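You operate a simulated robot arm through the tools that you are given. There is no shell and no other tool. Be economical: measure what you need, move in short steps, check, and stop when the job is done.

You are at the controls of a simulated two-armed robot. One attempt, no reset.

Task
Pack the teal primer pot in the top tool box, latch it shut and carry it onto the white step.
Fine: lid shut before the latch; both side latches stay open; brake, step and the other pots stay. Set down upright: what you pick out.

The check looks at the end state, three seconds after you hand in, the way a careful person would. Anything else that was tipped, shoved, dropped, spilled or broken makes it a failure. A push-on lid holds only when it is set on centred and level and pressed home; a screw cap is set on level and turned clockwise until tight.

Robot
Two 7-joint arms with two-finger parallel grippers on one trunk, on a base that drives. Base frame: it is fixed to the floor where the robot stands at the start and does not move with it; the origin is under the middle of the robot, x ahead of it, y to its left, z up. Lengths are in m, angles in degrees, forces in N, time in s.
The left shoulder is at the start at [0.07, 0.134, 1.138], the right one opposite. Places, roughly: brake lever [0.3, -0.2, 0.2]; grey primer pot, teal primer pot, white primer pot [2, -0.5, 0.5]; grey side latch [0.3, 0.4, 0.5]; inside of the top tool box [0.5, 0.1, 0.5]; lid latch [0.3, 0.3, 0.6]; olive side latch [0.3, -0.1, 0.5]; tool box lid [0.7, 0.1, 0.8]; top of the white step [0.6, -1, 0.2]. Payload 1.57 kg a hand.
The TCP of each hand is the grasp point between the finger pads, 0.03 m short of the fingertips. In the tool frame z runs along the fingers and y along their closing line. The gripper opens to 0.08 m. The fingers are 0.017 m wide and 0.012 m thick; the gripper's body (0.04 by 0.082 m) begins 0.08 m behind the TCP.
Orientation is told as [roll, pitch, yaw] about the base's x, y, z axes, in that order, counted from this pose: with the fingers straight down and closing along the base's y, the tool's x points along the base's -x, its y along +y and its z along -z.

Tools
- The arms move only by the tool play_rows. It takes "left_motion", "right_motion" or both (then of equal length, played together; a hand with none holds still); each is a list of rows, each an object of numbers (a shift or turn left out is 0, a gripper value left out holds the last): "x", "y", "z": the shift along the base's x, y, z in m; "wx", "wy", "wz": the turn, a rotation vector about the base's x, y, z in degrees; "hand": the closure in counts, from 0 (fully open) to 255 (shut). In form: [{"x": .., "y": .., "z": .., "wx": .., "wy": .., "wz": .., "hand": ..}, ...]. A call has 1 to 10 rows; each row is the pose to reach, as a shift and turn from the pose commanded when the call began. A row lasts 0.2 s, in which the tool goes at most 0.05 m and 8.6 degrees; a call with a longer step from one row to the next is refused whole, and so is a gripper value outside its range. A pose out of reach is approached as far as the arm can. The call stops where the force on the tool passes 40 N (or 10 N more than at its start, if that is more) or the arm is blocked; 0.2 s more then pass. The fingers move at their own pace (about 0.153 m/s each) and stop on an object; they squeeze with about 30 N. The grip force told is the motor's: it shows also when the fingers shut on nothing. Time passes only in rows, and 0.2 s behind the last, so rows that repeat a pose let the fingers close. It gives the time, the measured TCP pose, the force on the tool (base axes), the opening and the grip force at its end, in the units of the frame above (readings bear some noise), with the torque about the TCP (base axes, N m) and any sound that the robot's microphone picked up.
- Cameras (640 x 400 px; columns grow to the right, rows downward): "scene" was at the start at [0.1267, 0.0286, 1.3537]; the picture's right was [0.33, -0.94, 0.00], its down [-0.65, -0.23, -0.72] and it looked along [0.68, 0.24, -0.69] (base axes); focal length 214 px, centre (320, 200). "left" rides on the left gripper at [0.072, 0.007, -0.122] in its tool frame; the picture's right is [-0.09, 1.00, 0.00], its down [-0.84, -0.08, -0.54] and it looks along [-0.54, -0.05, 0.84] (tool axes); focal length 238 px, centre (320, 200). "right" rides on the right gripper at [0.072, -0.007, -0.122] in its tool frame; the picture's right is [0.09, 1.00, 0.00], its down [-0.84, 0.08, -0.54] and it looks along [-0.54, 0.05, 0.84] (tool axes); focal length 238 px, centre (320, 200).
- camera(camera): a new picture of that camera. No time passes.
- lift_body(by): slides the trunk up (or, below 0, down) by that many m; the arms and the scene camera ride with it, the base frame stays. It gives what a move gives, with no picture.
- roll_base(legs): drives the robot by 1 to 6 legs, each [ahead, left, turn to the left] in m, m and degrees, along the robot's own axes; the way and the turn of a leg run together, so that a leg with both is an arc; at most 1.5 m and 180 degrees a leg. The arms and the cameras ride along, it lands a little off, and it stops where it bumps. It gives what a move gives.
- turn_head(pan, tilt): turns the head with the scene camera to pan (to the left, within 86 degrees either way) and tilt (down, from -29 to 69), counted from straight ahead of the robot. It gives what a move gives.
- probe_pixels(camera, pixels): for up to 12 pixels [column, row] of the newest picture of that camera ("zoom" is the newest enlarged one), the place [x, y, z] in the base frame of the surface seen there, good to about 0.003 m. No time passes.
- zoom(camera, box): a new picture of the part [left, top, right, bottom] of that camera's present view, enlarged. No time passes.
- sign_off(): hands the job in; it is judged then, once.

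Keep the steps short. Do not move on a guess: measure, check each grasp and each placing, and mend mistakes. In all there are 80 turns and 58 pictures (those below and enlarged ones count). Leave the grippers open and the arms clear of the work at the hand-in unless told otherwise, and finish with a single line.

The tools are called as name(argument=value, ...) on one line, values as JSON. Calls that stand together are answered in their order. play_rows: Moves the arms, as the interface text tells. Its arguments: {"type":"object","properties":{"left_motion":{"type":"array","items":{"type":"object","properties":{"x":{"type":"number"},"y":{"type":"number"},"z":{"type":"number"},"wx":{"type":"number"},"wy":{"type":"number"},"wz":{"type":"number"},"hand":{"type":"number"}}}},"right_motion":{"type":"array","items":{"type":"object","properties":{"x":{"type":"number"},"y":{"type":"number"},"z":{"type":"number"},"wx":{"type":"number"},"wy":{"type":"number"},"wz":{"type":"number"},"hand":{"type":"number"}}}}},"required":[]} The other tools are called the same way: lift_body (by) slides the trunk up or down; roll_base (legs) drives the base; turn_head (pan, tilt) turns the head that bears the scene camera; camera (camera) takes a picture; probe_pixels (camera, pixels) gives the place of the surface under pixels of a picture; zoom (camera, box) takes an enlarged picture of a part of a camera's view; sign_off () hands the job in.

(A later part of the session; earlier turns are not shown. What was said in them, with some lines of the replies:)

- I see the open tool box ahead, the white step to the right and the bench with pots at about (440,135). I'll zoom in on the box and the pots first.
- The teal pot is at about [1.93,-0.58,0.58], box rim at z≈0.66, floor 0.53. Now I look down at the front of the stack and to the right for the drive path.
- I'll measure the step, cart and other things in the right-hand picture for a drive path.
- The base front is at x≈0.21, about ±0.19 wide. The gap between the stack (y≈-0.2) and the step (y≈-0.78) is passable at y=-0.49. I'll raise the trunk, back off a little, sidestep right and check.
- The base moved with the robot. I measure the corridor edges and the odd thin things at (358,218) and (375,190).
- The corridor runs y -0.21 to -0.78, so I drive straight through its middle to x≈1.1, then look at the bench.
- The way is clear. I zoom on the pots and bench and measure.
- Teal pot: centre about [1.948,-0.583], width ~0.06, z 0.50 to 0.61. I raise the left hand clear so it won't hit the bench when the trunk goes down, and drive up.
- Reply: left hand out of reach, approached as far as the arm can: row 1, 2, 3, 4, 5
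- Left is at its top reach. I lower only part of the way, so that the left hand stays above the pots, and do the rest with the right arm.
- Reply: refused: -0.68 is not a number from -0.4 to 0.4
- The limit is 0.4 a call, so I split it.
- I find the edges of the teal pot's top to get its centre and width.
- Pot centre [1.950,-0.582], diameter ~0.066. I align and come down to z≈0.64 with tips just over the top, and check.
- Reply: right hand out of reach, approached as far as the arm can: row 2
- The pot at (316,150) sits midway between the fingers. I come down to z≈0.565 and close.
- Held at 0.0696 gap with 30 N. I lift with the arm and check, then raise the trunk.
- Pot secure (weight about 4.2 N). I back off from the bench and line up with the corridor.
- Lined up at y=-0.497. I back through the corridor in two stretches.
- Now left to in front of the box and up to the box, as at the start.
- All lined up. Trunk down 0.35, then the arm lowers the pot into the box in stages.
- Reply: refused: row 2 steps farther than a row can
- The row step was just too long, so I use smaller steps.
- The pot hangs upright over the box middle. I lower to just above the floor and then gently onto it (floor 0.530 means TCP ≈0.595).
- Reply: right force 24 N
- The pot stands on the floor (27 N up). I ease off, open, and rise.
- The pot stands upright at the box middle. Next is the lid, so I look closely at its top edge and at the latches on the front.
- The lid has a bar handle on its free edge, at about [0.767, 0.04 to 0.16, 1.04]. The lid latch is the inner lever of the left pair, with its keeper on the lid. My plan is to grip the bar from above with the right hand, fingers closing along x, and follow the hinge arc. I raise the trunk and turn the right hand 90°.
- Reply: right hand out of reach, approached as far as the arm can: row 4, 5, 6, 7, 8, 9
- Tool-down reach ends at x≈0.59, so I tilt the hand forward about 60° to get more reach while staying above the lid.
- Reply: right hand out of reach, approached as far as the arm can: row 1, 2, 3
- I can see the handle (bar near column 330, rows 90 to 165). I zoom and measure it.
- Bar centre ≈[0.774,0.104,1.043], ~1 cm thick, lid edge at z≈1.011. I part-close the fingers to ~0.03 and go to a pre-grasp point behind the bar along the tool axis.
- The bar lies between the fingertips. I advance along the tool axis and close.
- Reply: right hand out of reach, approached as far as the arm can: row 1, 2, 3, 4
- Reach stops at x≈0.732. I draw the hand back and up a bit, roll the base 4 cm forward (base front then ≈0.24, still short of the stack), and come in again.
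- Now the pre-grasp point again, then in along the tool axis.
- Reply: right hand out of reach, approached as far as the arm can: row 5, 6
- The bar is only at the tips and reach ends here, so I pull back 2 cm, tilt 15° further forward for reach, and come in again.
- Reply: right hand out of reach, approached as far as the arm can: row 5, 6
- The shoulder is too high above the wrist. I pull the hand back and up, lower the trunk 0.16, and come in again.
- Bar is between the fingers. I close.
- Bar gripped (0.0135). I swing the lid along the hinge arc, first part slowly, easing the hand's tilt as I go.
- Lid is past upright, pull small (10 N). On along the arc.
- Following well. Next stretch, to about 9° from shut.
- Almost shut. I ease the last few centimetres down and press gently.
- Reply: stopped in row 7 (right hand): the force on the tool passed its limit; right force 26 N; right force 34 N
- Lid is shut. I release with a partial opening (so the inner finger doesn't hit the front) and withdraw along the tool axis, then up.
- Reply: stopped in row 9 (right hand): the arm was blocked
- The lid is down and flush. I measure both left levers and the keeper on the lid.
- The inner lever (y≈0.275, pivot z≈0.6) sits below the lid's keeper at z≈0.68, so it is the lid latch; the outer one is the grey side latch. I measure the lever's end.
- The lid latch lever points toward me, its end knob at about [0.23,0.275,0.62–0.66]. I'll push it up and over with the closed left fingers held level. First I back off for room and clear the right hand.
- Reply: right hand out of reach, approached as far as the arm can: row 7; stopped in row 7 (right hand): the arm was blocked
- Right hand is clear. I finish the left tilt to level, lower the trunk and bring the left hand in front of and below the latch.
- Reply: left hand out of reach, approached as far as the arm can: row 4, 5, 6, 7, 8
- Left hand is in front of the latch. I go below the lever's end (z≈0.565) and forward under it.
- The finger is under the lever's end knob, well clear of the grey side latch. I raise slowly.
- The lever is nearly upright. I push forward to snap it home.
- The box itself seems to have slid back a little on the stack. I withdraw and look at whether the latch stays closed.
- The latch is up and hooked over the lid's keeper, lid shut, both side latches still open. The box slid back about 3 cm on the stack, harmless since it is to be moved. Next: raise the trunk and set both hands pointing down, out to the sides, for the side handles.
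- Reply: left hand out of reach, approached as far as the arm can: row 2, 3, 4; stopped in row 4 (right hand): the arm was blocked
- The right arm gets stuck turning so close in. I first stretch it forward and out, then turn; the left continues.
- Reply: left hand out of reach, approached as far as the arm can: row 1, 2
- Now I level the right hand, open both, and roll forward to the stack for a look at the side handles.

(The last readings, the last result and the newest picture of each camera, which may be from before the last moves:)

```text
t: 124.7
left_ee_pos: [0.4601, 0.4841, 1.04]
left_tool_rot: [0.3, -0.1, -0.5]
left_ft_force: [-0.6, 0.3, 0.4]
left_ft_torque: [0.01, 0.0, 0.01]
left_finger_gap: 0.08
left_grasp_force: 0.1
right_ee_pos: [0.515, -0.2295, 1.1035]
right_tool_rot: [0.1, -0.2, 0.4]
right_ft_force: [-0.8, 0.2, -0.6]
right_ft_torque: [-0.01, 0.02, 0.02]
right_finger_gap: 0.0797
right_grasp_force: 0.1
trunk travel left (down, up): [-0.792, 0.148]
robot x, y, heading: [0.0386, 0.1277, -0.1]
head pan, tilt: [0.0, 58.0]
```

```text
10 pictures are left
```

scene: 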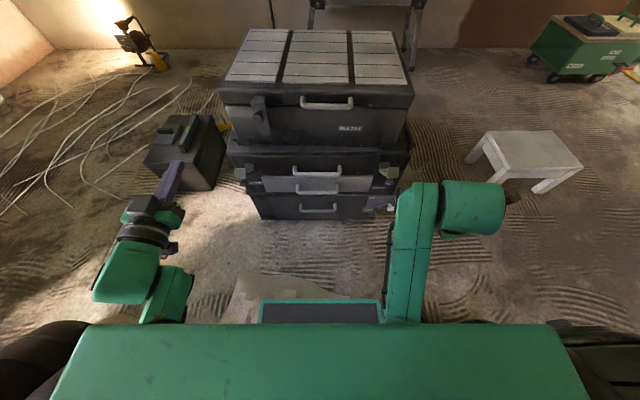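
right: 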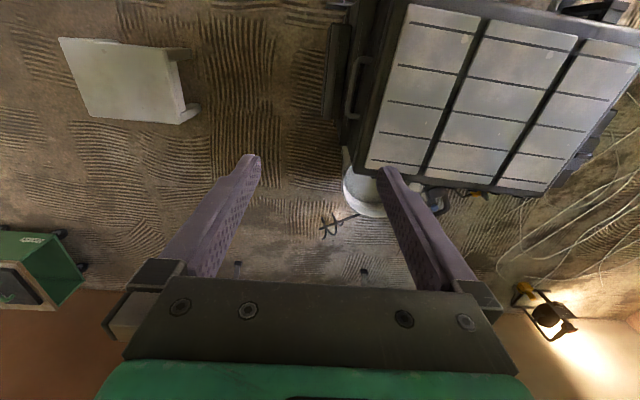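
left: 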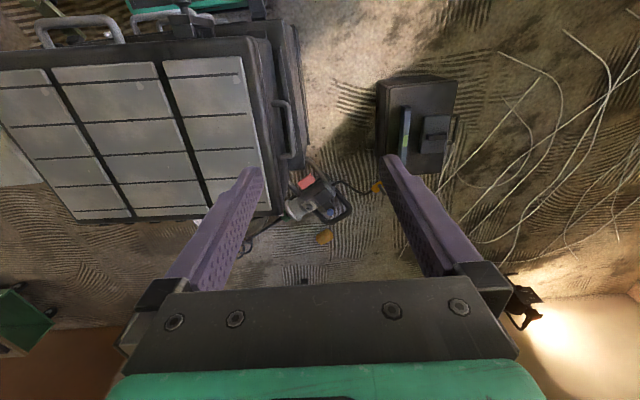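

Both side handles are visible: left at about (290,130) in the left view, right at about (350,90) in the right view. I measure them.

probe_pixels(camera="left", pixels=[[284, 105], [289, 130], [292, 153], [276, 102], [282, 157], [250, 45], [277, 210], [255, 90], [300, 130], [265, 150]])

probe_pixels(camera="right", pixels=[[357, 60], [352, 85], [348, 113], [368, 60], [356, 115], [402, 8], [366, 165], [385, 90], [333, 70], [375, 100], [350, 95]])

zoom(camera="right", box=[310, 20, 430, 180])

zoom(camera="left", box=[220, 60, 340, 220])

```text
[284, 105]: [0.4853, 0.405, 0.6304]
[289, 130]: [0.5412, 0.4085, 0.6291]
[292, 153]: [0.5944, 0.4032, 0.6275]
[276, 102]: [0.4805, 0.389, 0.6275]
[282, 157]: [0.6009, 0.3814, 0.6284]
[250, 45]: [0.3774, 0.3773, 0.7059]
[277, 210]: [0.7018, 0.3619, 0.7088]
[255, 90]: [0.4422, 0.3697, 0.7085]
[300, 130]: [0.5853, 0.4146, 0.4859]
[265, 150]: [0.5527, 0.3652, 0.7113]
```

```text
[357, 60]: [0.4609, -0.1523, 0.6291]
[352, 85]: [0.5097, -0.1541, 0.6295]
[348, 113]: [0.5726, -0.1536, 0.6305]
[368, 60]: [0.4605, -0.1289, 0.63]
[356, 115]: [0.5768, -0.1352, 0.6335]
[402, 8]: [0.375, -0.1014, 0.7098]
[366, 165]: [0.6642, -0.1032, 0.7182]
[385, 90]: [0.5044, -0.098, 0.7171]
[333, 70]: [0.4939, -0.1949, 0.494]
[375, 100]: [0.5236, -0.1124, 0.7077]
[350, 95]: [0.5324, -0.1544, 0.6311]
```

```text
2.50 times, centred on (370, 100) of right
```

zoom: 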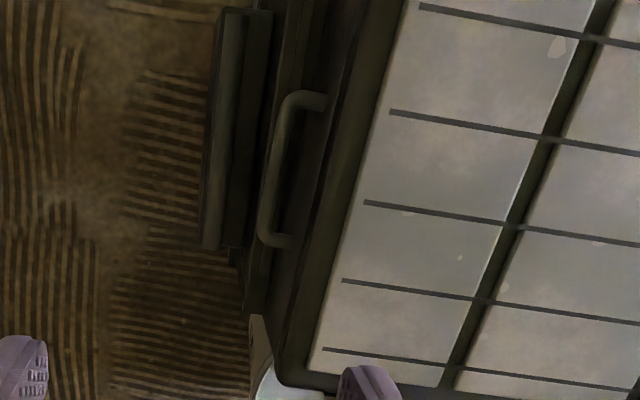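

```text
2.50 times, centred on (280, 140) of left
```

zoom: 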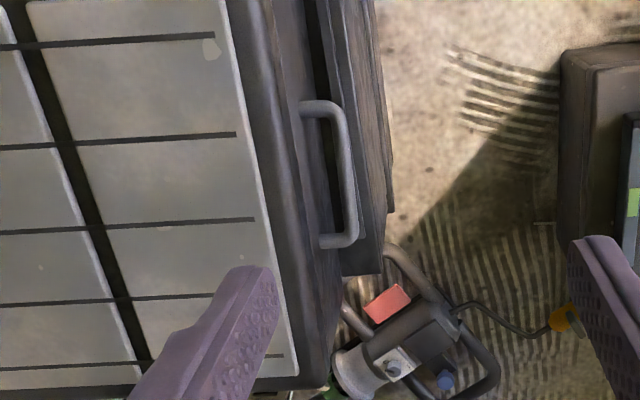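

Handle bars: left mid [0.541,0.404,0.623], right mid [0.519,-0.152,0.623], lid edges about 3.3 cm inside them. I lower the trunk, part-close both hands to ~0.034 and put them over the bars so that the inner finger falls between bar and lid.

lift_body(by=-0.25)

play_rows(left_motion=[{"x": 0.02, "y": -0.019, "hand": 147}, {"x": 0.04, "y": -0.038}, {"x": 0.06, "y": -0.057}, {"x": 0.081, "y": -0.076}, {"x": 0.081, "y": -0.076}, {"x": 0.081, "y": -0.076}], right_motion=[{"x": 0.001, "y": 0.018, "z": -0.015, "hand": 147}, {"x": 0.002, "y": 0.036, "z": -0.03}, {"x": 0.003, "y": 0.055, "z": -0.045}, {"x": 0.004, "y": 0.073, "z": -0.063}, {"x": 0.004, "y": 0.073, "z": -0.063}, {"x": 0.004, "y": 0.073, "z": -0.063}])

```text
t: 127.3
left_ee_pos: [0.461, 0.4835, 0.7895]
left_tool_rot: [0.3, -0.2, -0.5]
left_ft_force: [-0.4, -0.2, -0.4]
left_ft_torque: [-0.01, 0.03, 0.0]
left_finger_gap: 0.08
left_grasp_force: 0.0
right_ee_pos: [0.516, -0.2286, 0.8538]
right_tool_rot: [0.1, -0.1, 0.4]
right_ft_force: [-0.2, -0.3, -0.3]
right_ft_torque: [-0.04, 0.0, -0.02]
right_finger_gap: 0.0801
right_grasp_force: 0.1
trunk travel left (down, up): [-0.542, 0.398]
robot x, y, heading: [0.0388, 0.1278, 0.0]
head pan, tilt: [0.0, 58.0]
```

```text
t: 128.7
left_ee_pos: [0.5427, 0.4073, 0.7887]
left_tool_rot: [0.3, -0.1, -0.5]
left_ft_force: [-0.4, -0.2, -0.3]
left_ft_torque: [0.0, -0.03, 0.0]
left_finger_gap: 0.0339
left_grasp_force: 0.1
right_ee_pos: [0.5318, -0.1691, 0.7858]
right_tool_rot: [0.1, -0.1, 0.4]
right_ft_force: [-0.2, -0.2, -0.3]
right_ft_torque: [-0.02, 0.0, -0.03]
right_finger_gap: 0.0338
right_grasp_force: 0.1
right hand out of reach, approached as far as the arm can: row 3, 4, 5, 6
trunk travel left (down, up): [-0.542, 0.398]
robot x, y, heading: [0.0371, 0.123, 0.2]
head pan, tilt: [0.0, 58.0]
```

Left is on spot; the right stopped a bit short. I bring both down together to z≈0.74, with the right correcting.

play_rows(left_motion=[{"x": -0.001, "z": -0.015}, {"x": -0.001, "z": -0.03}, {"x": -0.001, "z": -0.045}, {"x": -0.001, "z": -0.045}], right_motion=[{"x": -0.003, "y": 0.003, "z": -0.015}, {"x": -0.006, "y": 0.006, "z": -0.03}, {"x": -0.0125, "y": 0.0125, "z": -0.042}, {"x": -0.0125, "y": 0.0125, "z": -0.042}])

```text
t: 129.7
left_ee_pos: [0.5405, 0.4075, 0.7454]
left_tool_rot: [0.2, -0.2, -0.6]
left_ft_force: [0.7, -0.2, 0.6]
left_ft_torque: [0.01, -0.03, 0.01]
left_finger_gap: 0.0341
left_grasp_force: 0.1
right_ee_pos: [0.5223, -0.1591, 0.7446]
right_tool_rot: [0.0, -0.1, 0.3]
right_ft_force: [-0.7, 0.7, 0.5]
right_ft_torque: [-0.05, 0.0, -0.01]
right_finger_gap: 0.0341
right_grasp_force: 0.0
right hand out of reach, approached as far as the arm can: row 3, 4
trunk travel left (down, up): [-0.542, 0.398]
robot x, y, heading: [0.0389, 0.1249, -0.0]
head pan, tilt: [0.0, 58.0]
```

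Both are within a few mm. I check the alignment through the wrist cameras.

zoom(camera="right", box=[240, 80, 400, 260])

zoom(camera="left", box=[240, 80, 400, 260])

```text
2.22 times, centred on (320, 170) of right
```

zoom: 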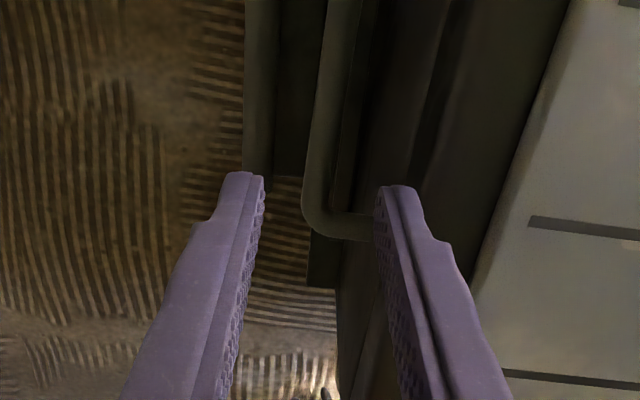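

```text
2.22 times, centred on (320, 170) of left
```

zoom: 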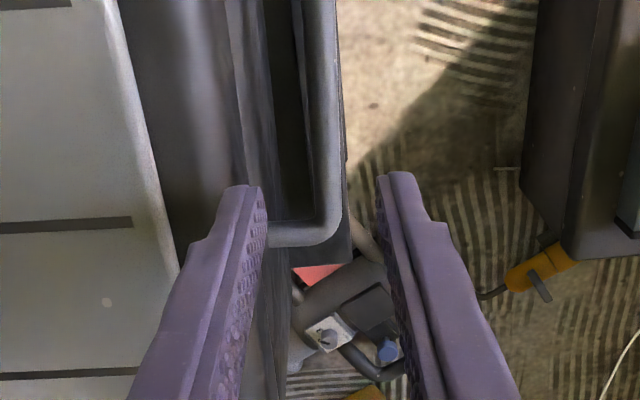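

Bars lie between the fingers on both sides. I descend slowly to TCP z≈0.64.

play_rows(left_motion=[{"z": -0.02}, {"z": -0.04}, {"z": -0.06}, {"z": -0.08}, {"z": -0.095}, {"z": -0.105}, {"z": -0.105}], right_motion=[{"z": -0.02, "x": -0.001, "y": 0.001}, {"z": -0.04, "x": -0.002, "y": 0.002}, {"z": -0.06, "x": -0.003, "y": 0.002}, {"z": -0.08, "x": -0.003, "y": 0.002}, {"z": -0.095, "x": -0.003, "y": 0.002}, {"z": -0.104, "x": -0.003, "y": 0.002}, {"z": -0.104, "x": -0.003, "y": 0.002}])

```text
t: 130.1
left_ee_pos: [0.5418, 0.4046, 0.7405]
left_tool_rot: [0.4, -1.0, -0.7]
left_ft_force: [-11.1, -0.1, 20.4]
left_ft_torque: [-0.57, 0.48, -0.32]
left_finger_gap: 0.0339
left_grasp_force: 0.0
right_ee_pos: [0.5194, -0.1575, 0.7322]
right_tool_rot: [0.2, -0.1, 0.5]
right_ft_force: [0.7, -0.3, -0.4]
right_ft_torque: [0.0, 0.02, 0.01]
right_finger_gap: 0.0336
right_grasp_force: 0.0
trunk travel left (down, up): [-0.542, 0.398]
robot x, y, heading: [0.0398, 0.1272, 0.2]
head pan, tilt: [0.0, 58.0]
stopped in row 1 (left hand): the force on the tool passed its limit (the readings are from after the stop); the commanded pose is now the measured one
```

The left finger touched the lid's edge. I lift it off 2 cm, and re-measure lid edge and bar in the last left picture.

play_rows(left_motion=[{"z": 0.012}, {"z": 0.025}])

probe_pixels(camera="zoom", pixels=[[180, 100], [205, 100], [220, 100], [232, 100], [240, 100], [250, 100], [265, 100], [280, 100], [312, 100], [325, 100], [338, 100], [240, 170]])

```text
t: 130.7
left_ee_pos: [0.5426, 0.406, 0.7612]
left_tool_rot: [0.3, -0.7, -0.5]
left_ft_force: [0.0, -0.4, 0.7]
left_ft_torque: [0.0, 0.04, 0.02]
left_finger_gap: 0.0341
left_grasp_force: 0.3
right_ee_pos: [0.5211, -0.1556, 0.7286]
right_tool_rot: [0.1, -0.1, 0.4]
right_ft_force: [0.2, 0.4, -0.2]
right_ft_torque: [-0.01, -0.01, 0.0]
right_finger_gap: 0.034
right_grasp_force: 0.0
trunk travel left (down, up): [-0.542, 0.398]
robot x, y, heading: [0.0369, 0.1261, -0.2]
head pan, tilt: [0.0, 58.0]
```

```text
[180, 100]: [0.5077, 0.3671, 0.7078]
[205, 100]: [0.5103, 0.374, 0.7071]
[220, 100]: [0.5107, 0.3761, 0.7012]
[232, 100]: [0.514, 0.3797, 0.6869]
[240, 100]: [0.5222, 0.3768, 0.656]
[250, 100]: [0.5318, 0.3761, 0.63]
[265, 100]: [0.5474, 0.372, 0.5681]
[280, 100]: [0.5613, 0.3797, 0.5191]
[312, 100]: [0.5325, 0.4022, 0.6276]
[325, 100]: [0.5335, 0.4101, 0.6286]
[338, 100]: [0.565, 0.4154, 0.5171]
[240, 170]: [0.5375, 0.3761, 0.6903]
```

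Lid edge is at y≈0.380 and the bar at 0.400–0.413, so the left must be 6 mm farther out; by symmetry the right 3 mm farther out. Down again slowly.

play_rows(left_motion=[{"y": 0.0065}, {"y": 0.0065, "z": -0.02}, {"y": 0.0065, "z": -0.04}, {"y": 0.0065, "z": -0.06}, {"y": 0.0065, "z": -0.08}, {"y": 0.0065, "z": -0.1}, {"y": 0.0065, "z": -0.113}, {"y": 0.0065, "z": -0.12}, {"y": 0.0065, "z": -0.12}], right_motion=[{"y": -0.003, "x": -0.002}, {"y": -0.003, "x": -0.002}, {"y": -0.003, "x": -0.002, "z": -0.015}, {"y": -0.003, "x": -0.002, "z": -0.03}, {"y": -0.003, "x": -0.002, "z": -0.045}, {"y": -0.003, "x": -0.002, "z": -0.06}, {"y": -0.003, "x": -0.002, "z": -0.075}, {"y": -0.003, "x": -0.002, "z": -0.087}, {"y": -0.003, "x": -0.002, "z": -0.087}])

```text
t: 132.7
left_ee_pos: [0.5433, 0.4129, 0.6398]
left_tool_rot: [0.3, -0.7, -0.5]
left_ft_force: [0.4, 1.3, 0.2]
left_ft_torque: [-0.08, 0.04, -0.01]
left_finger_gap: 0.0329
left_grasp_force: 0.2
right_ee_pos: [0.5192, -0.158, 0.6409]
right_tool_rot: [0.0, -0.1, 0.5]
right_ft_force: [0.0, -0.2, 0.8]
right_ft_torque: [-0.03, 0.06, 0.03]
right_finger_gap: 0.0343
right_grasp_force: 0.0
trunk travel left (down, up): [-0.542, 0.398]
robot x, y, heading: [0.0366, 0.1252, 0.1]
head pan, tilt: [0.0, 58.0]
```

Both are in place with almost no force. I close while shifting each hand a few mm toward the bar's middle.

play_rows(left_motion=[{"y": -0.003, "hand": 180}, {"y": -0.006, "hand": 255}, {"y": -0.006, "hand": 255}, {"y": -0.006, "hand": 255}], right_motion=[{"y": 0.002, "hand": 180}, {"y": 0.004, "hand": 255}, {"y": 0.004, "hand": 255}, {"y": 0.004, "hand": 255}])

```text
t: 133.7
left_ee_pos: [0.5433, 0.4085, 0.6407]
left_tool_rot: [0.5, -0.6, -0.4]
left_ft_force: [-5.6, 20.4, 5.4]
left_ft_torque: [0.32, -0.3, -0.52]
left_finger_gap: 0.0141
left_grasp_force: 30.0
right_ee_pos: [0.5191, -0.1532, 0.6426]
right_tool_rot: [0.0, 0.0, 0.5]
right_ft_force: [3.3, -2.2, 1.5]
right_ft_torque: [-0.08, -0.45, -0.55]
right_finger_gap: 0.0145
right_grasp_force: 30.0
trunk travel left (down, up): [-0.542, 0.398]
robot x, y, heading: [0.043, 0.1265, 0.2]
head pan, tilt: [0.0, 58.0]
```

Both bars gripped (0.014). I relax the left sideways by 3 mm and lift with the trunk, both hands together, a little first.

play_rows(left_motion=[{"y": 0.003}, {"y": 0.003}])

lift_body(by=0.04)

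```text
t: 134.2
left_ee_pos: [0.5435, 0.4097, 0.6407]
left_tool_rot: [0.3, -0.7, -0.5]
left_ft_force: [-4.1, 9.8, 0.5]
left_ft_torque: [0.19, 0.26, -0.53]
left_finger_gap: 0.0142
left_grasp_force: 30.3
right_ee_pos: [0.5183, -0.1534, 0.643]
right_tool_rot: [0.2, 0.0, 0.5]
right_ft_force: [1.0, 2.1, 0.4]
right_ft_torque: [0.02, -0.24, -0.54]
right_finger_gap: 0.0144
right_grasp_force: 30.3
trunk travel left (down, up): [-0.542, 0.398]
robot x, y, heading: [0.0395, 0.1238, -0.3]
head pan, tilt: [0.0, 58.0]
```

```text
t: 135.1
left_ee_pos: [0.5437, 0.4093, 0.6788]
left_tool_rot: [0.2, -0.5, -0.6]
left_ft_force: [-1.7, -1.2, -10.4]
left_ft_torque: [-0.05, 0.01, -0.57]
left_finger_gap: 0.0139
left_grasp_force: 29.8
right_ee_pos: [0.5212, -0.1537, 0.6807]
right_tool_rot: [0.2, 0.2, 0.5]
right_ft_force: [3.1, 1.3, -11.3]
right_ft_torque: [0.0, -0.26, -0.58]
right_finger_gap: 0.0144
right_grasp_force: 29.6
trunk travel left (down, up): [-0.582, 0.358]
robot x, y, heading: [0.0397, 0.1275, -0.0]
head pan, tilt: [0.0, 58.0]
```

Load 10–11 N a side, evenly shared. A bit more lift, then a look.

lift_body(by=0.06)

camera(camera="scene")

probe_pixels(camera="scene", pixels=[[250, 180], [400, 180], [320, 200], [320, 160], [320, 130], [480, 200], [540, 210], [580, 170], [500, 150], [540, 170]])

```text
t: 136.1
left_ee_pos: [0.5439, 0.41, 0.7387]
left_tool_rot: [0.3, -0.5, -0.6]
left_ft_force: [-3.0, -5.2, -10.2]
left_ft_torque: [-0.13, 0.02, -0.56]
left_finger_gap: 0.0141
left_grasp_force: 29.6
right_ee_pos: [0.5208, -0.1543, 0.7412]
right_tool_rot: [0.2, 0.1, 0.5]
right_ft_force: [2.0, 6.1, -11.1]
right_ft_torque: [0.07, -0.38, -0.55]
right_finger_gap: 0.0143
right_grasp_force: 29.7
trunk travel left (down, up): [-0.642, 0.298]
robot x, y, heading: [0.04, 0.1255, 0.1]
head pan, tilt: [0.0, 58.0]
```

```text
5 pictures are left
```

scene: 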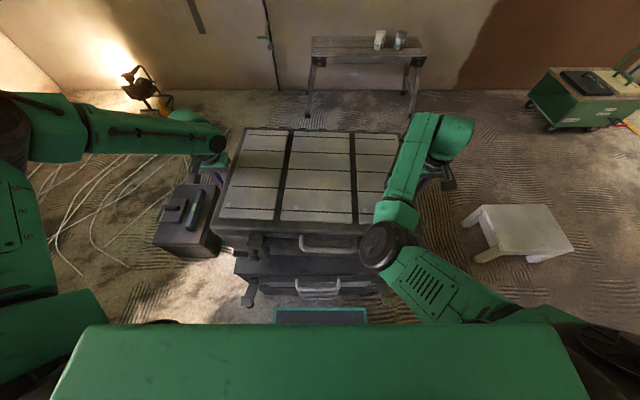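

```text
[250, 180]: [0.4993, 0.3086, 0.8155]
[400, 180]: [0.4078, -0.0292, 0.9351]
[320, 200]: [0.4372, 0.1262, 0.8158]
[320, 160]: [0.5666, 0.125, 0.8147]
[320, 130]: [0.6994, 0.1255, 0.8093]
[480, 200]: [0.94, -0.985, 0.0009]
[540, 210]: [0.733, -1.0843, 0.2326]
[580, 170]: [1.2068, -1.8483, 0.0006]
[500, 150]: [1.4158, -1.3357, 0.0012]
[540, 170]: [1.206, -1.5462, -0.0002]
```

Box hangs level (lid top 0.815 front and back). I measure the step's corners for the target.

probe_pixels(camera="scene", pixels=[[483, 208], [546, 206], [570, 246], [503, 252], [490, 230], [560, 225], [525, 250], [515, 207], [530, 228]])

```text
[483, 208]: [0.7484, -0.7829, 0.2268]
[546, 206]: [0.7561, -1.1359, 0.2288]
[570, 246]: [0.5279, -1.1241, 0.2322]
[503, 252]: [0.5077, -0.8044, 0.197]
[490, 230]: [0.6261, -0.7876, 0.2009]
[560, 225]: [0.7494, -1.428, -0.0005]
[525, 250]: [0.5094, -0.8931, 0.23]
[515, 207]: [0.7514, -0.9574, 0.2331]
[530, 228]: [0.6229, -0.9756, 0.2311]
```

Step centre ≈[0.637,-0.96]; the box must go +0.105 in x and -1.088 in y. I go back, right, ahead, right, keeping away from the white tub behind. First two legs.

roll_base(legs=[[-0.16, 0, 0], [0, -0.62, 0]])

roll_base(legs=[[0.22, 0, 0]])

```text
t: 140.6
left_ee_pos: [0.3774, -0.221, 0.739]
left_tool_rot: [0.3, -0.5, -0.9]
left_ft_force: [-3.1, -17.2, -10.9]
left_ft_torque: [-0.28, -0.14, -0.54]
left_finger_gap: 0.0141
left_grasp_force: 30.0
right_ee_pos: [0.3519, -0.7849, 0.7405]
right_tool_rot: [0.2, 0.1, 0.3]
right_ft_force: [2.5, 16.7, -9.7]
right_ft_torque: [0.32, -0.17, -0.5]
right_finger_gap: 0.0144
right_grasp_force: 30.1
trunk travel left (down, up): [-0.642, 0.298]
robot x, y, heading: [-0.129, -0.4995, -0.2]
head pan, tilt: [0.0, 58.0]
```

```text
t: 142.3
left_ee_pos: [0.6003, -0.2224, 0.7399]
left_tool_rot: [0.3, -0.5, -0.9]
left_ft_force: [-1.7, -1.3, -11.6]
left_ft_torque: [-0.01, 0.18, -0.54]
left_finger_gap: 0.0139
left_grasp_force: 29.6
right_ee_pos: [0.5749, -0.786, 0.7416]
right_tool_rot: [0.2, 0.0, 0.2]
right_ft_force: [2.1, 1.1, -10.4]
right_ft_torque: [0.0, -0.49, -0.6]
right_finger_gap: 0.0143
right_grasp_force: 29.8
trunk travel left (down, up): [-0.642, 0.298]
robot x, y, heading: [0.0951, -0.5028, -0.5]
head pan, tilt: [0.0, 58.0]
```

Still well held. Final sideways leg and a small one ahead, with a heading correction.

roll_base(legs=[[0, -0.456, 0.5], [0.047, 0, 0]])

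camera(camera="scene")

```text
t: 145.6
left_ee_pos: [0.642, -0.672, 0.7404]
left_tool_rot: [0.3, -0.5, 0.0]
left_ft_force: [-2.2, -1.4, -9.5]
left_ft_torque: [0.03, -0.25, -0.54]
left_finger_gap: 0.014
left_grasp_force: 30.3
right_ee_pos: [0.6242, -1.2361, 0.7423]
right_tool_rot: [0.2, 0.1, 1.2]
right_ft_force: [1.5, 0.5, -10.5]
right_ft_torque: [0.05, -0.08, -0.57]
right_finger_gap: 0.0143
right_grasp_force: 30.1
trunk travel left (down, up): [-0.642, 0.298]
robot x, y, heading: [0.1395, -0.9614, 0.7]
head pan, tilt: [0.0, 58.0]
```

```text
4 pictures are left
```

scene: 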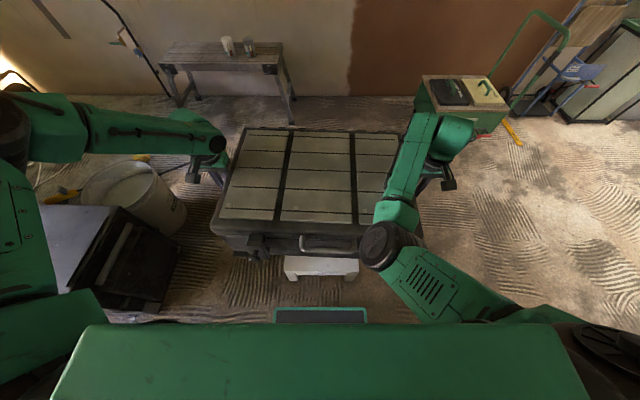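

Box centre ≈[0.633,-0.954], nicely over the step. Before lowering I check how near the left elbow is to the remaining stack.

probe_pixels(camera="scene", pixels=[[15, 150], [5, 180], [50, 125], [20, 240], [110, 210], [150, 290], [130, 140], [180, 220], [290, 268], [355, 265], [60, 310], [200, 140]])

```text
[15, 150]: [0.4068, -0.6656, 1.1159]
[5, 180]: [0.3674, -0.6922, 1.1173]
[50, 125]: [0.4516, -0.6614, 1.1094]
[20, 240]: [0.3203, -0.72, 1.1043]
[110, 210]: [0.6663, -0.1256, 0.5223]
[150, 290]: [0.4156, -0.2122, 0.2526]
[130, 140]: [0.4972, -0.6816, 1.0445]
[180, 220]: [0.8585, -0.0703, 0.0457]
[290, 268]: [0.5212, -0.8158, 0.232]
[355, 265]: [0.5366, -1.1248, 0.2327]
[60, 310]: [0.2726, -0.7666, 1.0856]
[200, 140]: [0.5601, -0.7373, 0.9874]
```

The arm is far from the stack. I lower most of the way.

lift_body(by=-0.36)

zoom(camera="scene", box=[200, 120, 440, 300])

```text
t: 149.1
left_ee_pos: [0.6408, -0.6713, 0.3798]
left_tool_rot: [0.4, -0.4, 0.0]
left_ft_force: [-1.6, -0.4, -11.2]
left_ft_torque: [-0.05, -0.19, -0.53]
left_finger_gap: 0.0139
left_grasp_force: 29.9
right_ee_pos: [0.625, -1.2357, 0.381]
right_tool_rot: [0.4, 0.2, 1.0]
right_ft_force: [1.2, 0.9, -10.2]
right_ft_torque: [-0.01, -0.08, -0.52]
right_finger_gap: 0.0145
right_grasp_force: 30.6
trunk travel left (down, up): [-0.282, 0.658]
robot x, y, heading: [0.1412, -0.9558, 0.6]
head pan, tilt: [0.0, 58.0]
```

```text
2.22 times, centred on (320, 210) of scene
```

zoom: 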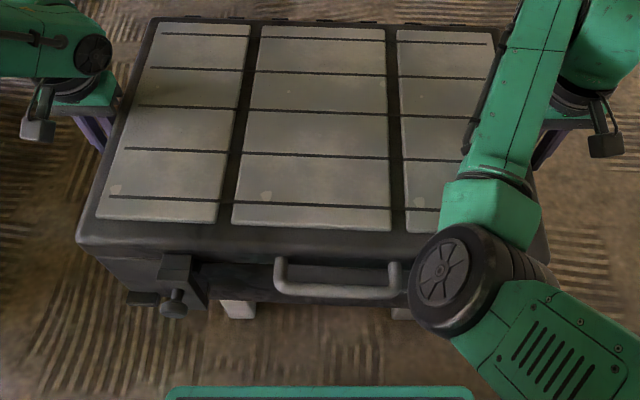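

Just above the step, latch still closed. I set down the last couple of cm with both arms, slowly, watching the load.

play_rows(left_motion=[{"z": -0.006}, {"z": -0.012}, {"z": -0.017}, {"z": -0.021}, {"z": -0.021}], right_motion=[{"z": -0.006}, {"z": -0.012}, {"z": -0.017}, {"z": -0.021}, {"z": -0.021}])

```text
t: 150.3
left_ee_pos: [0.6364, -0.6713, 0.3614]
left_tool_rot: [0.3, -0.6, 0.0]
left_ft_force: [-2.6, -1.7, -10.2]
left_ft_torque: [-0.02, 0.31, -0.51]
left_finger_gap: 0.0139
left_grasp_force: 30.0
left hand out of reach, approached as far as the arm can: row 3, 4, 5
right_ee_pos: [0.6256, -1.2358, 0.3591]
right_tool_rot: [0.2, 0.1, 1.0]
right_ft_force: [1.1, 1.2, -10.9]
right_ft_torque: [0.0, -0.63, -0.52]
right_finger_gap: 0.014
right_grasp_force: 30.0
trunk travel left (down, up): [-0.282, 0.658]
robot x, y, heading: [0.1393, -0.963, 0.8]
head pan, tilt: [0.0, 58.0]
```

Not down yet, and the left arm is at its reach; I use the trunk in small amounts.

lift_body(by=-0.006)

lift_body(by=-0.005)

```text
t: 150.8
left_ee_pos: [0.6379, -0.6705, 0.3576]
left_tool_rot: [0.3, -0.4, 0.0]
left_ft_force: [-1.9, -2.9, -10.6]
left_ft_torque: [-0.02, 0.17, -0.5]
left_finger_gap: 0.0136
left_grasp_force: 30.3
right_ee_pos: [0.6256, -1.235, 0.354]
right_tool_rot: [0.3, 0.3, 1.1]
right_ft_force: [2.6, 2.9, -10.3]
right_ft_torque: [0.01, -0.43, -0.53]
right_finger_gap: 0.0143
right_grasp_force: 30.0
trunk travel left (down, up): [-0.276, 0.664]
robot x, y, heading: [0.142, -0.9601, 0.5]
head pan, tilt: [0.0, 58.0]
```

```text
t: 151.4
left_ee_pos: [0.6374, -0.6702, 0.353]
left_tool_rot: [0.2, -0.7, 0.1]
left_ft_force: [-0.9, -2.4, -5.4]
left_ft_torque: [0.02, 0.92, -0.51]
left_finger_gap: 0.014
left_grasp_force: 30.8
right_ee_pos: [0.6261, -1.2336, 0.3531]
right_tool_rot: [0.1, -0.1, 1.2]
right_ft_force: [4.8, 6.8, 11.5]
right_ft_torque: [0.2, 0.7, -0.51]
right_finger_gap: 0.0143
right_grasp_force: 30.0
trunk travel left (down, up): [-0.271, 0.669]
robot x, y, heading: [0.1422, -0.9609, 0.5]
head pan, tilt: [0.0, 58.0]
```

The right side is down, the left nearly. I lower the trunk 3 mm more while easing the right up.

play_rows(right_motion=[{"z": 0.0025}, {"z": 0.0025}])

lift_body(by=-0.003)

```text
t: 152.0
left_ee_pos: [0.6376, -0.6714, 0.3541]
left_tool_rot: [0.2, -0.8, 0.0]
left_ft_force: [-1.4, -2.4, -6.8]
left_ft_torque: [-0.05, -0.6, -0.54]
left_finger_gap: 0.0141
left_grasp_force: 30.5
right_ee_pos: [0.6249, -1.235, 0.3527]
right_tool_rot: [0.3, -0.2, 1.2]
right_ft_force: [5.9, 4.4, 2.7]
right_ft_torque: [0.03, -1.01, -0.55]
right_finger_gap: 0.0141
right_grasp_force: 30.1
trunk travel left (down, up): [-0.271, 0.669]
robot x, y, heading: [0.1443, -0.9612, 0.8]
head pan, tilt: [0.0, 58.0]
```

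```text
t: 152.5
left_ee_pos: [0.6367, -0.6711, 0.3513]
left_tool_rot: [0.2, -0.9, -0.1]
left_ft_force: [1.9, -2.8, 0.0]
left_ft_torque: [0.0, 0.92, -0.52]
left_finger_gap: 0.0139
left_grasp_force: 29.6
right_ee_pos: [0.6231, -1.2337, 0.3529]
right_tool_rot: [0.2, -0.2, 1.1]
right_ft_force: [5.5, 8.6, 19.8]
right_ft_torque: [0.21, 0.31, -0.55]
right_finger_gap: 0.0141
right_grasp_force: 30.5
trunk travel left (down, up): [-0.268, 0.672]
robot x, y, heading: [0.1433, -0.9609, 0.3]
head pan, tilt: [0.0, 58.0]
```

The box rests on the step (net load on the step). I part-open both hands, then rise straight up.

play_rows(left_motion=[{"hand": 190}, {"y": 0.002, "hand": 150}, {"y": 0.005, "hand": 150}, {"y": 0.005, "hand": 150}], right_motion=[{"z": 0.001, "hand": 190}, {"z": 0.001, "y": -0.002, "hand": 150}, {"z": 0.001, "y": -0.004, "hand": 150}, {"z": 0.001, "y": -0.004, "hand": 150}])

lift_body(by=0.03)

```text
t: 153.5
left_ee_pos: [0.6357, -0.666, 0.3497]
left_tool_rot: [0.2, -0.6, 0.0]
left_ft_force: [-0.3, 0.0, 0.6]
left_ft_torque: [0.0, -0.01, 0.03]
left_finger_gap: 0.033
left_grasp_force: 0.0
right_ee_pos: [0.6239, -1.2392, 0.3503]
right_tool_rot: [0.3, 0.0, 1.1]
right_ft_force: [0.0, 0.9, 0.4]
right_ft_torque: [-0.01, 0.04, 0.0]
right_finger_gap: 0.0331
right_grasp_force: 0.1
trunk travel left (down, up): [-0.268, 0.672]
robot x, y, heading: [0.1368, -0.9598, 0.4]
head pan, tilt: [0.0, 58.0]
```

```text
t: 154.3
left_ee_pos: [0.6388, -0.6663, 0.3801]
left_tool_rot: [0.3, -0.7, 0.0]
left_ft_force: [-0.2, -0.2, -0.7]
left_ft_torque: [-0.02, 0.03, -0.03]
left_finger_gap: 0.0329
left_grasp_force: 0.0
right_ee_pos: [0.625, -1.2401, 0.3807]
right_tool_rot: [0.2, 0.0, 1.0]
right_ft_force: [0.6, 0.1, 0.5]
right_ft_torque: [0.02, 0.0, 0.01]
right_finger_gap: 0.0329
right_grasp_force: 0.1
trunk travel left (down, up): [-0.298, 0.642]
robot x, y, heading: [0.144, -0.9581, 0.6]
head pan, tilt: [0.0, 58.0]
```

Free of load on both sides. I rise 0.3 further, open the hands, and look.

lift_body(by=0.3)

roll_base(legs=[[-0.12, 0, 0]])

play_rows(left_motion=[{"hand": 0}, {"hand": 0}], right_motion=[{"hand": 0}, {"hand": 0}])

camera(camera="scene")

probe_pixels(camera="scene", pixels=[[260, 180], [380, 180], [320, 200], [320, 150], [300, 140], [350, 140], [270, 200], [360, 210]])

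```text
t: 157.3
left_ee_pos: [0.6371, -0.6657, 0.6795]
left_tool_rot: [0.3, -0.6, 0.1]
left_ft_force: [0.5, 0.5, 0.5]
left_ft_torque: [0.0, 0.0, -0.01]
left_finger_gap: 0.0332
left_grasp_force: 0.1
right_ee_pos: [0.6258, -1.2382, 0.681]
right_tool_rot: [0.2, 0.0, 1.1]
right_ft_force: [0.4, 0.1, 0.9]
right_ft_torque: [0.01, 0.03, -0.02]
right_finger_gap: 0.0327
right_grasp_force: 0.2
trunk travel left (down, up): [-0.598, 0.342]
robot x, y, heading: [0.1406, -0.9657, 0.3]
head pan, tilt: [0.0, 58.0]
```

```text
t: 158.5
left_ee_pos: [0.5159, -0.667, 0.68]
left_tool_rot: [0.4, -0.7, 0.0]
left_ft_force: [-0.3, -0.5, -0.2]
left_ft_torque: [0.0, -0.04, -0.01]
left_finger_gap: 0.0328
left_grasp_force: 0.1
right_ee_pos: [0.5029, -1.2402, 0.6801]
right_tool_rot: [0.2, 0.1, 1.1]
right_ft_force: [-0.3, 0.0, 0.9]
right_ft_torque: [-0.01, 0.0, 0.05]
right_finger_gap: 0.0329
right_grasp_force: 0.0
trunk travel left (down, up): [-0.598, 0.342]
robot x, y, heading: [0.0175, -0.963, 0.5]
head pan, tilt: [0.0, 58.0]
```

```text
t: 159.1
left_ee_pos: [0.5162, -0.668, 0.6815]
left_tool_rot: [0.3, -0.7, 0.1]
left_ft_force: [0.1, 0.0, 0.0]
left_ft_torque: [0.02, 0.0, 0.04]
left_finger_gap: 0.0798
left_grasp_force: 0.0
right_ee_pos: [0.5034, -1.2402, 0.6815]
right_tool_rot: [0.3, 0.1, 1.2]
right_ft_force: [0.4, 0.4, -0.2]
right_ft_torque: [-0.01, 0.02, -0.02]
right_finger_gap: 0.08
right_grasp_force: 0.0
trunk travel left (down, up): [-0.598, 0.342]
robot x, y, heading: [0.0157, -0.9595, 0.4]
head pan, tilt: [0.0, 58.0]
```

```text
2 pictures are left
```

scene: 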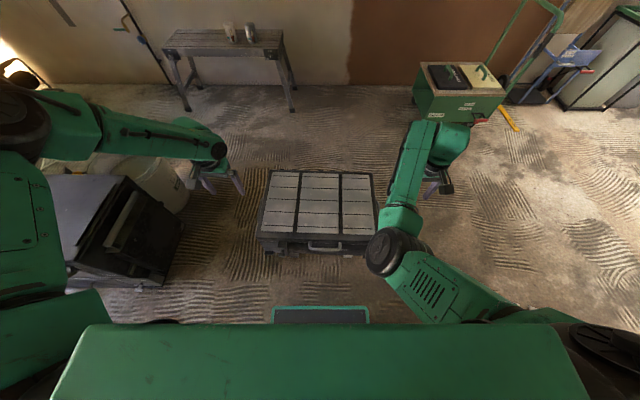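

```text
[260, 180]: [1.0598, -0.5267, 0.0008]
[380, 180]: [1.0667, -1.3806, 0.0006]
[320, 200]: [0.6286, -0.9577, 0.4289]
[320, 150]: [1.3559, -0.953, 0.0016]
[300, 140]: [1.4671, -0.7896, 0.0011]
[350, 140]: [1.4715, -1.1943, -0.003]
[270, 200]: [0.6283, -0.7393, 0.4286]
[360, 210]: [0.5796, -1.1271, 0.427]
```

The box stands level on the step (lid top 0.427–0.429 all round). One last zoom on the latch.

zoom(camera="scene", box=[240, 160, 400, 280])

```text
3.33 times, centred on (320, 220) of scene
```

zoom: 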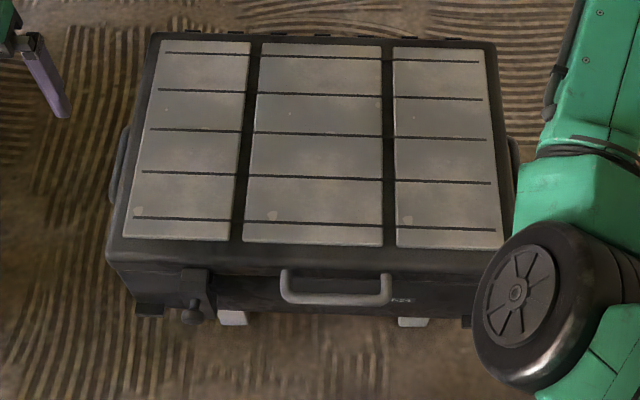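

The latch is up over the keeper, the lid shut, and the box centred on the step. I raise the arms well clear and hand in.

lift_body(by=0.3)

sign_off()

```text
t: 162.1
left_ee_pos: [0.5159, -0.6657, 0.9808]
left_tool_rot: [0.4, -0.7, 0.1]
left_ft_force: [0.1, -0.4, 0.2]
left_ft_torque: [-0.02, -0.02, 0.02]
left_finger_gap: 0.0801
left_grasp_force: 0.1
right_ee_pos: [0.503, -1.2404, 0.981]
right_tool_rot: [0.2, 0.0, 1.2]
right_ft_force: [-0.1, 0.1, 0.2]
right_ft_torque: [-0.01, 0.01, 0.01]
right_finger_gap: 0.0802
right_grasp_force: 0.0
trunk travel left (down, up): [-0.898, 0.042]
robot x, y, heading: [0.0175, -0.9597, 0.1]
head pan, tilt: [0.0, 58.0]
```

```text
The job is handed in.
```

The teal primer pot was set upright in the top tool box, which is now shut, latched and standing level on the white step, with both side latches left open; the brake and the other pots were not touched.
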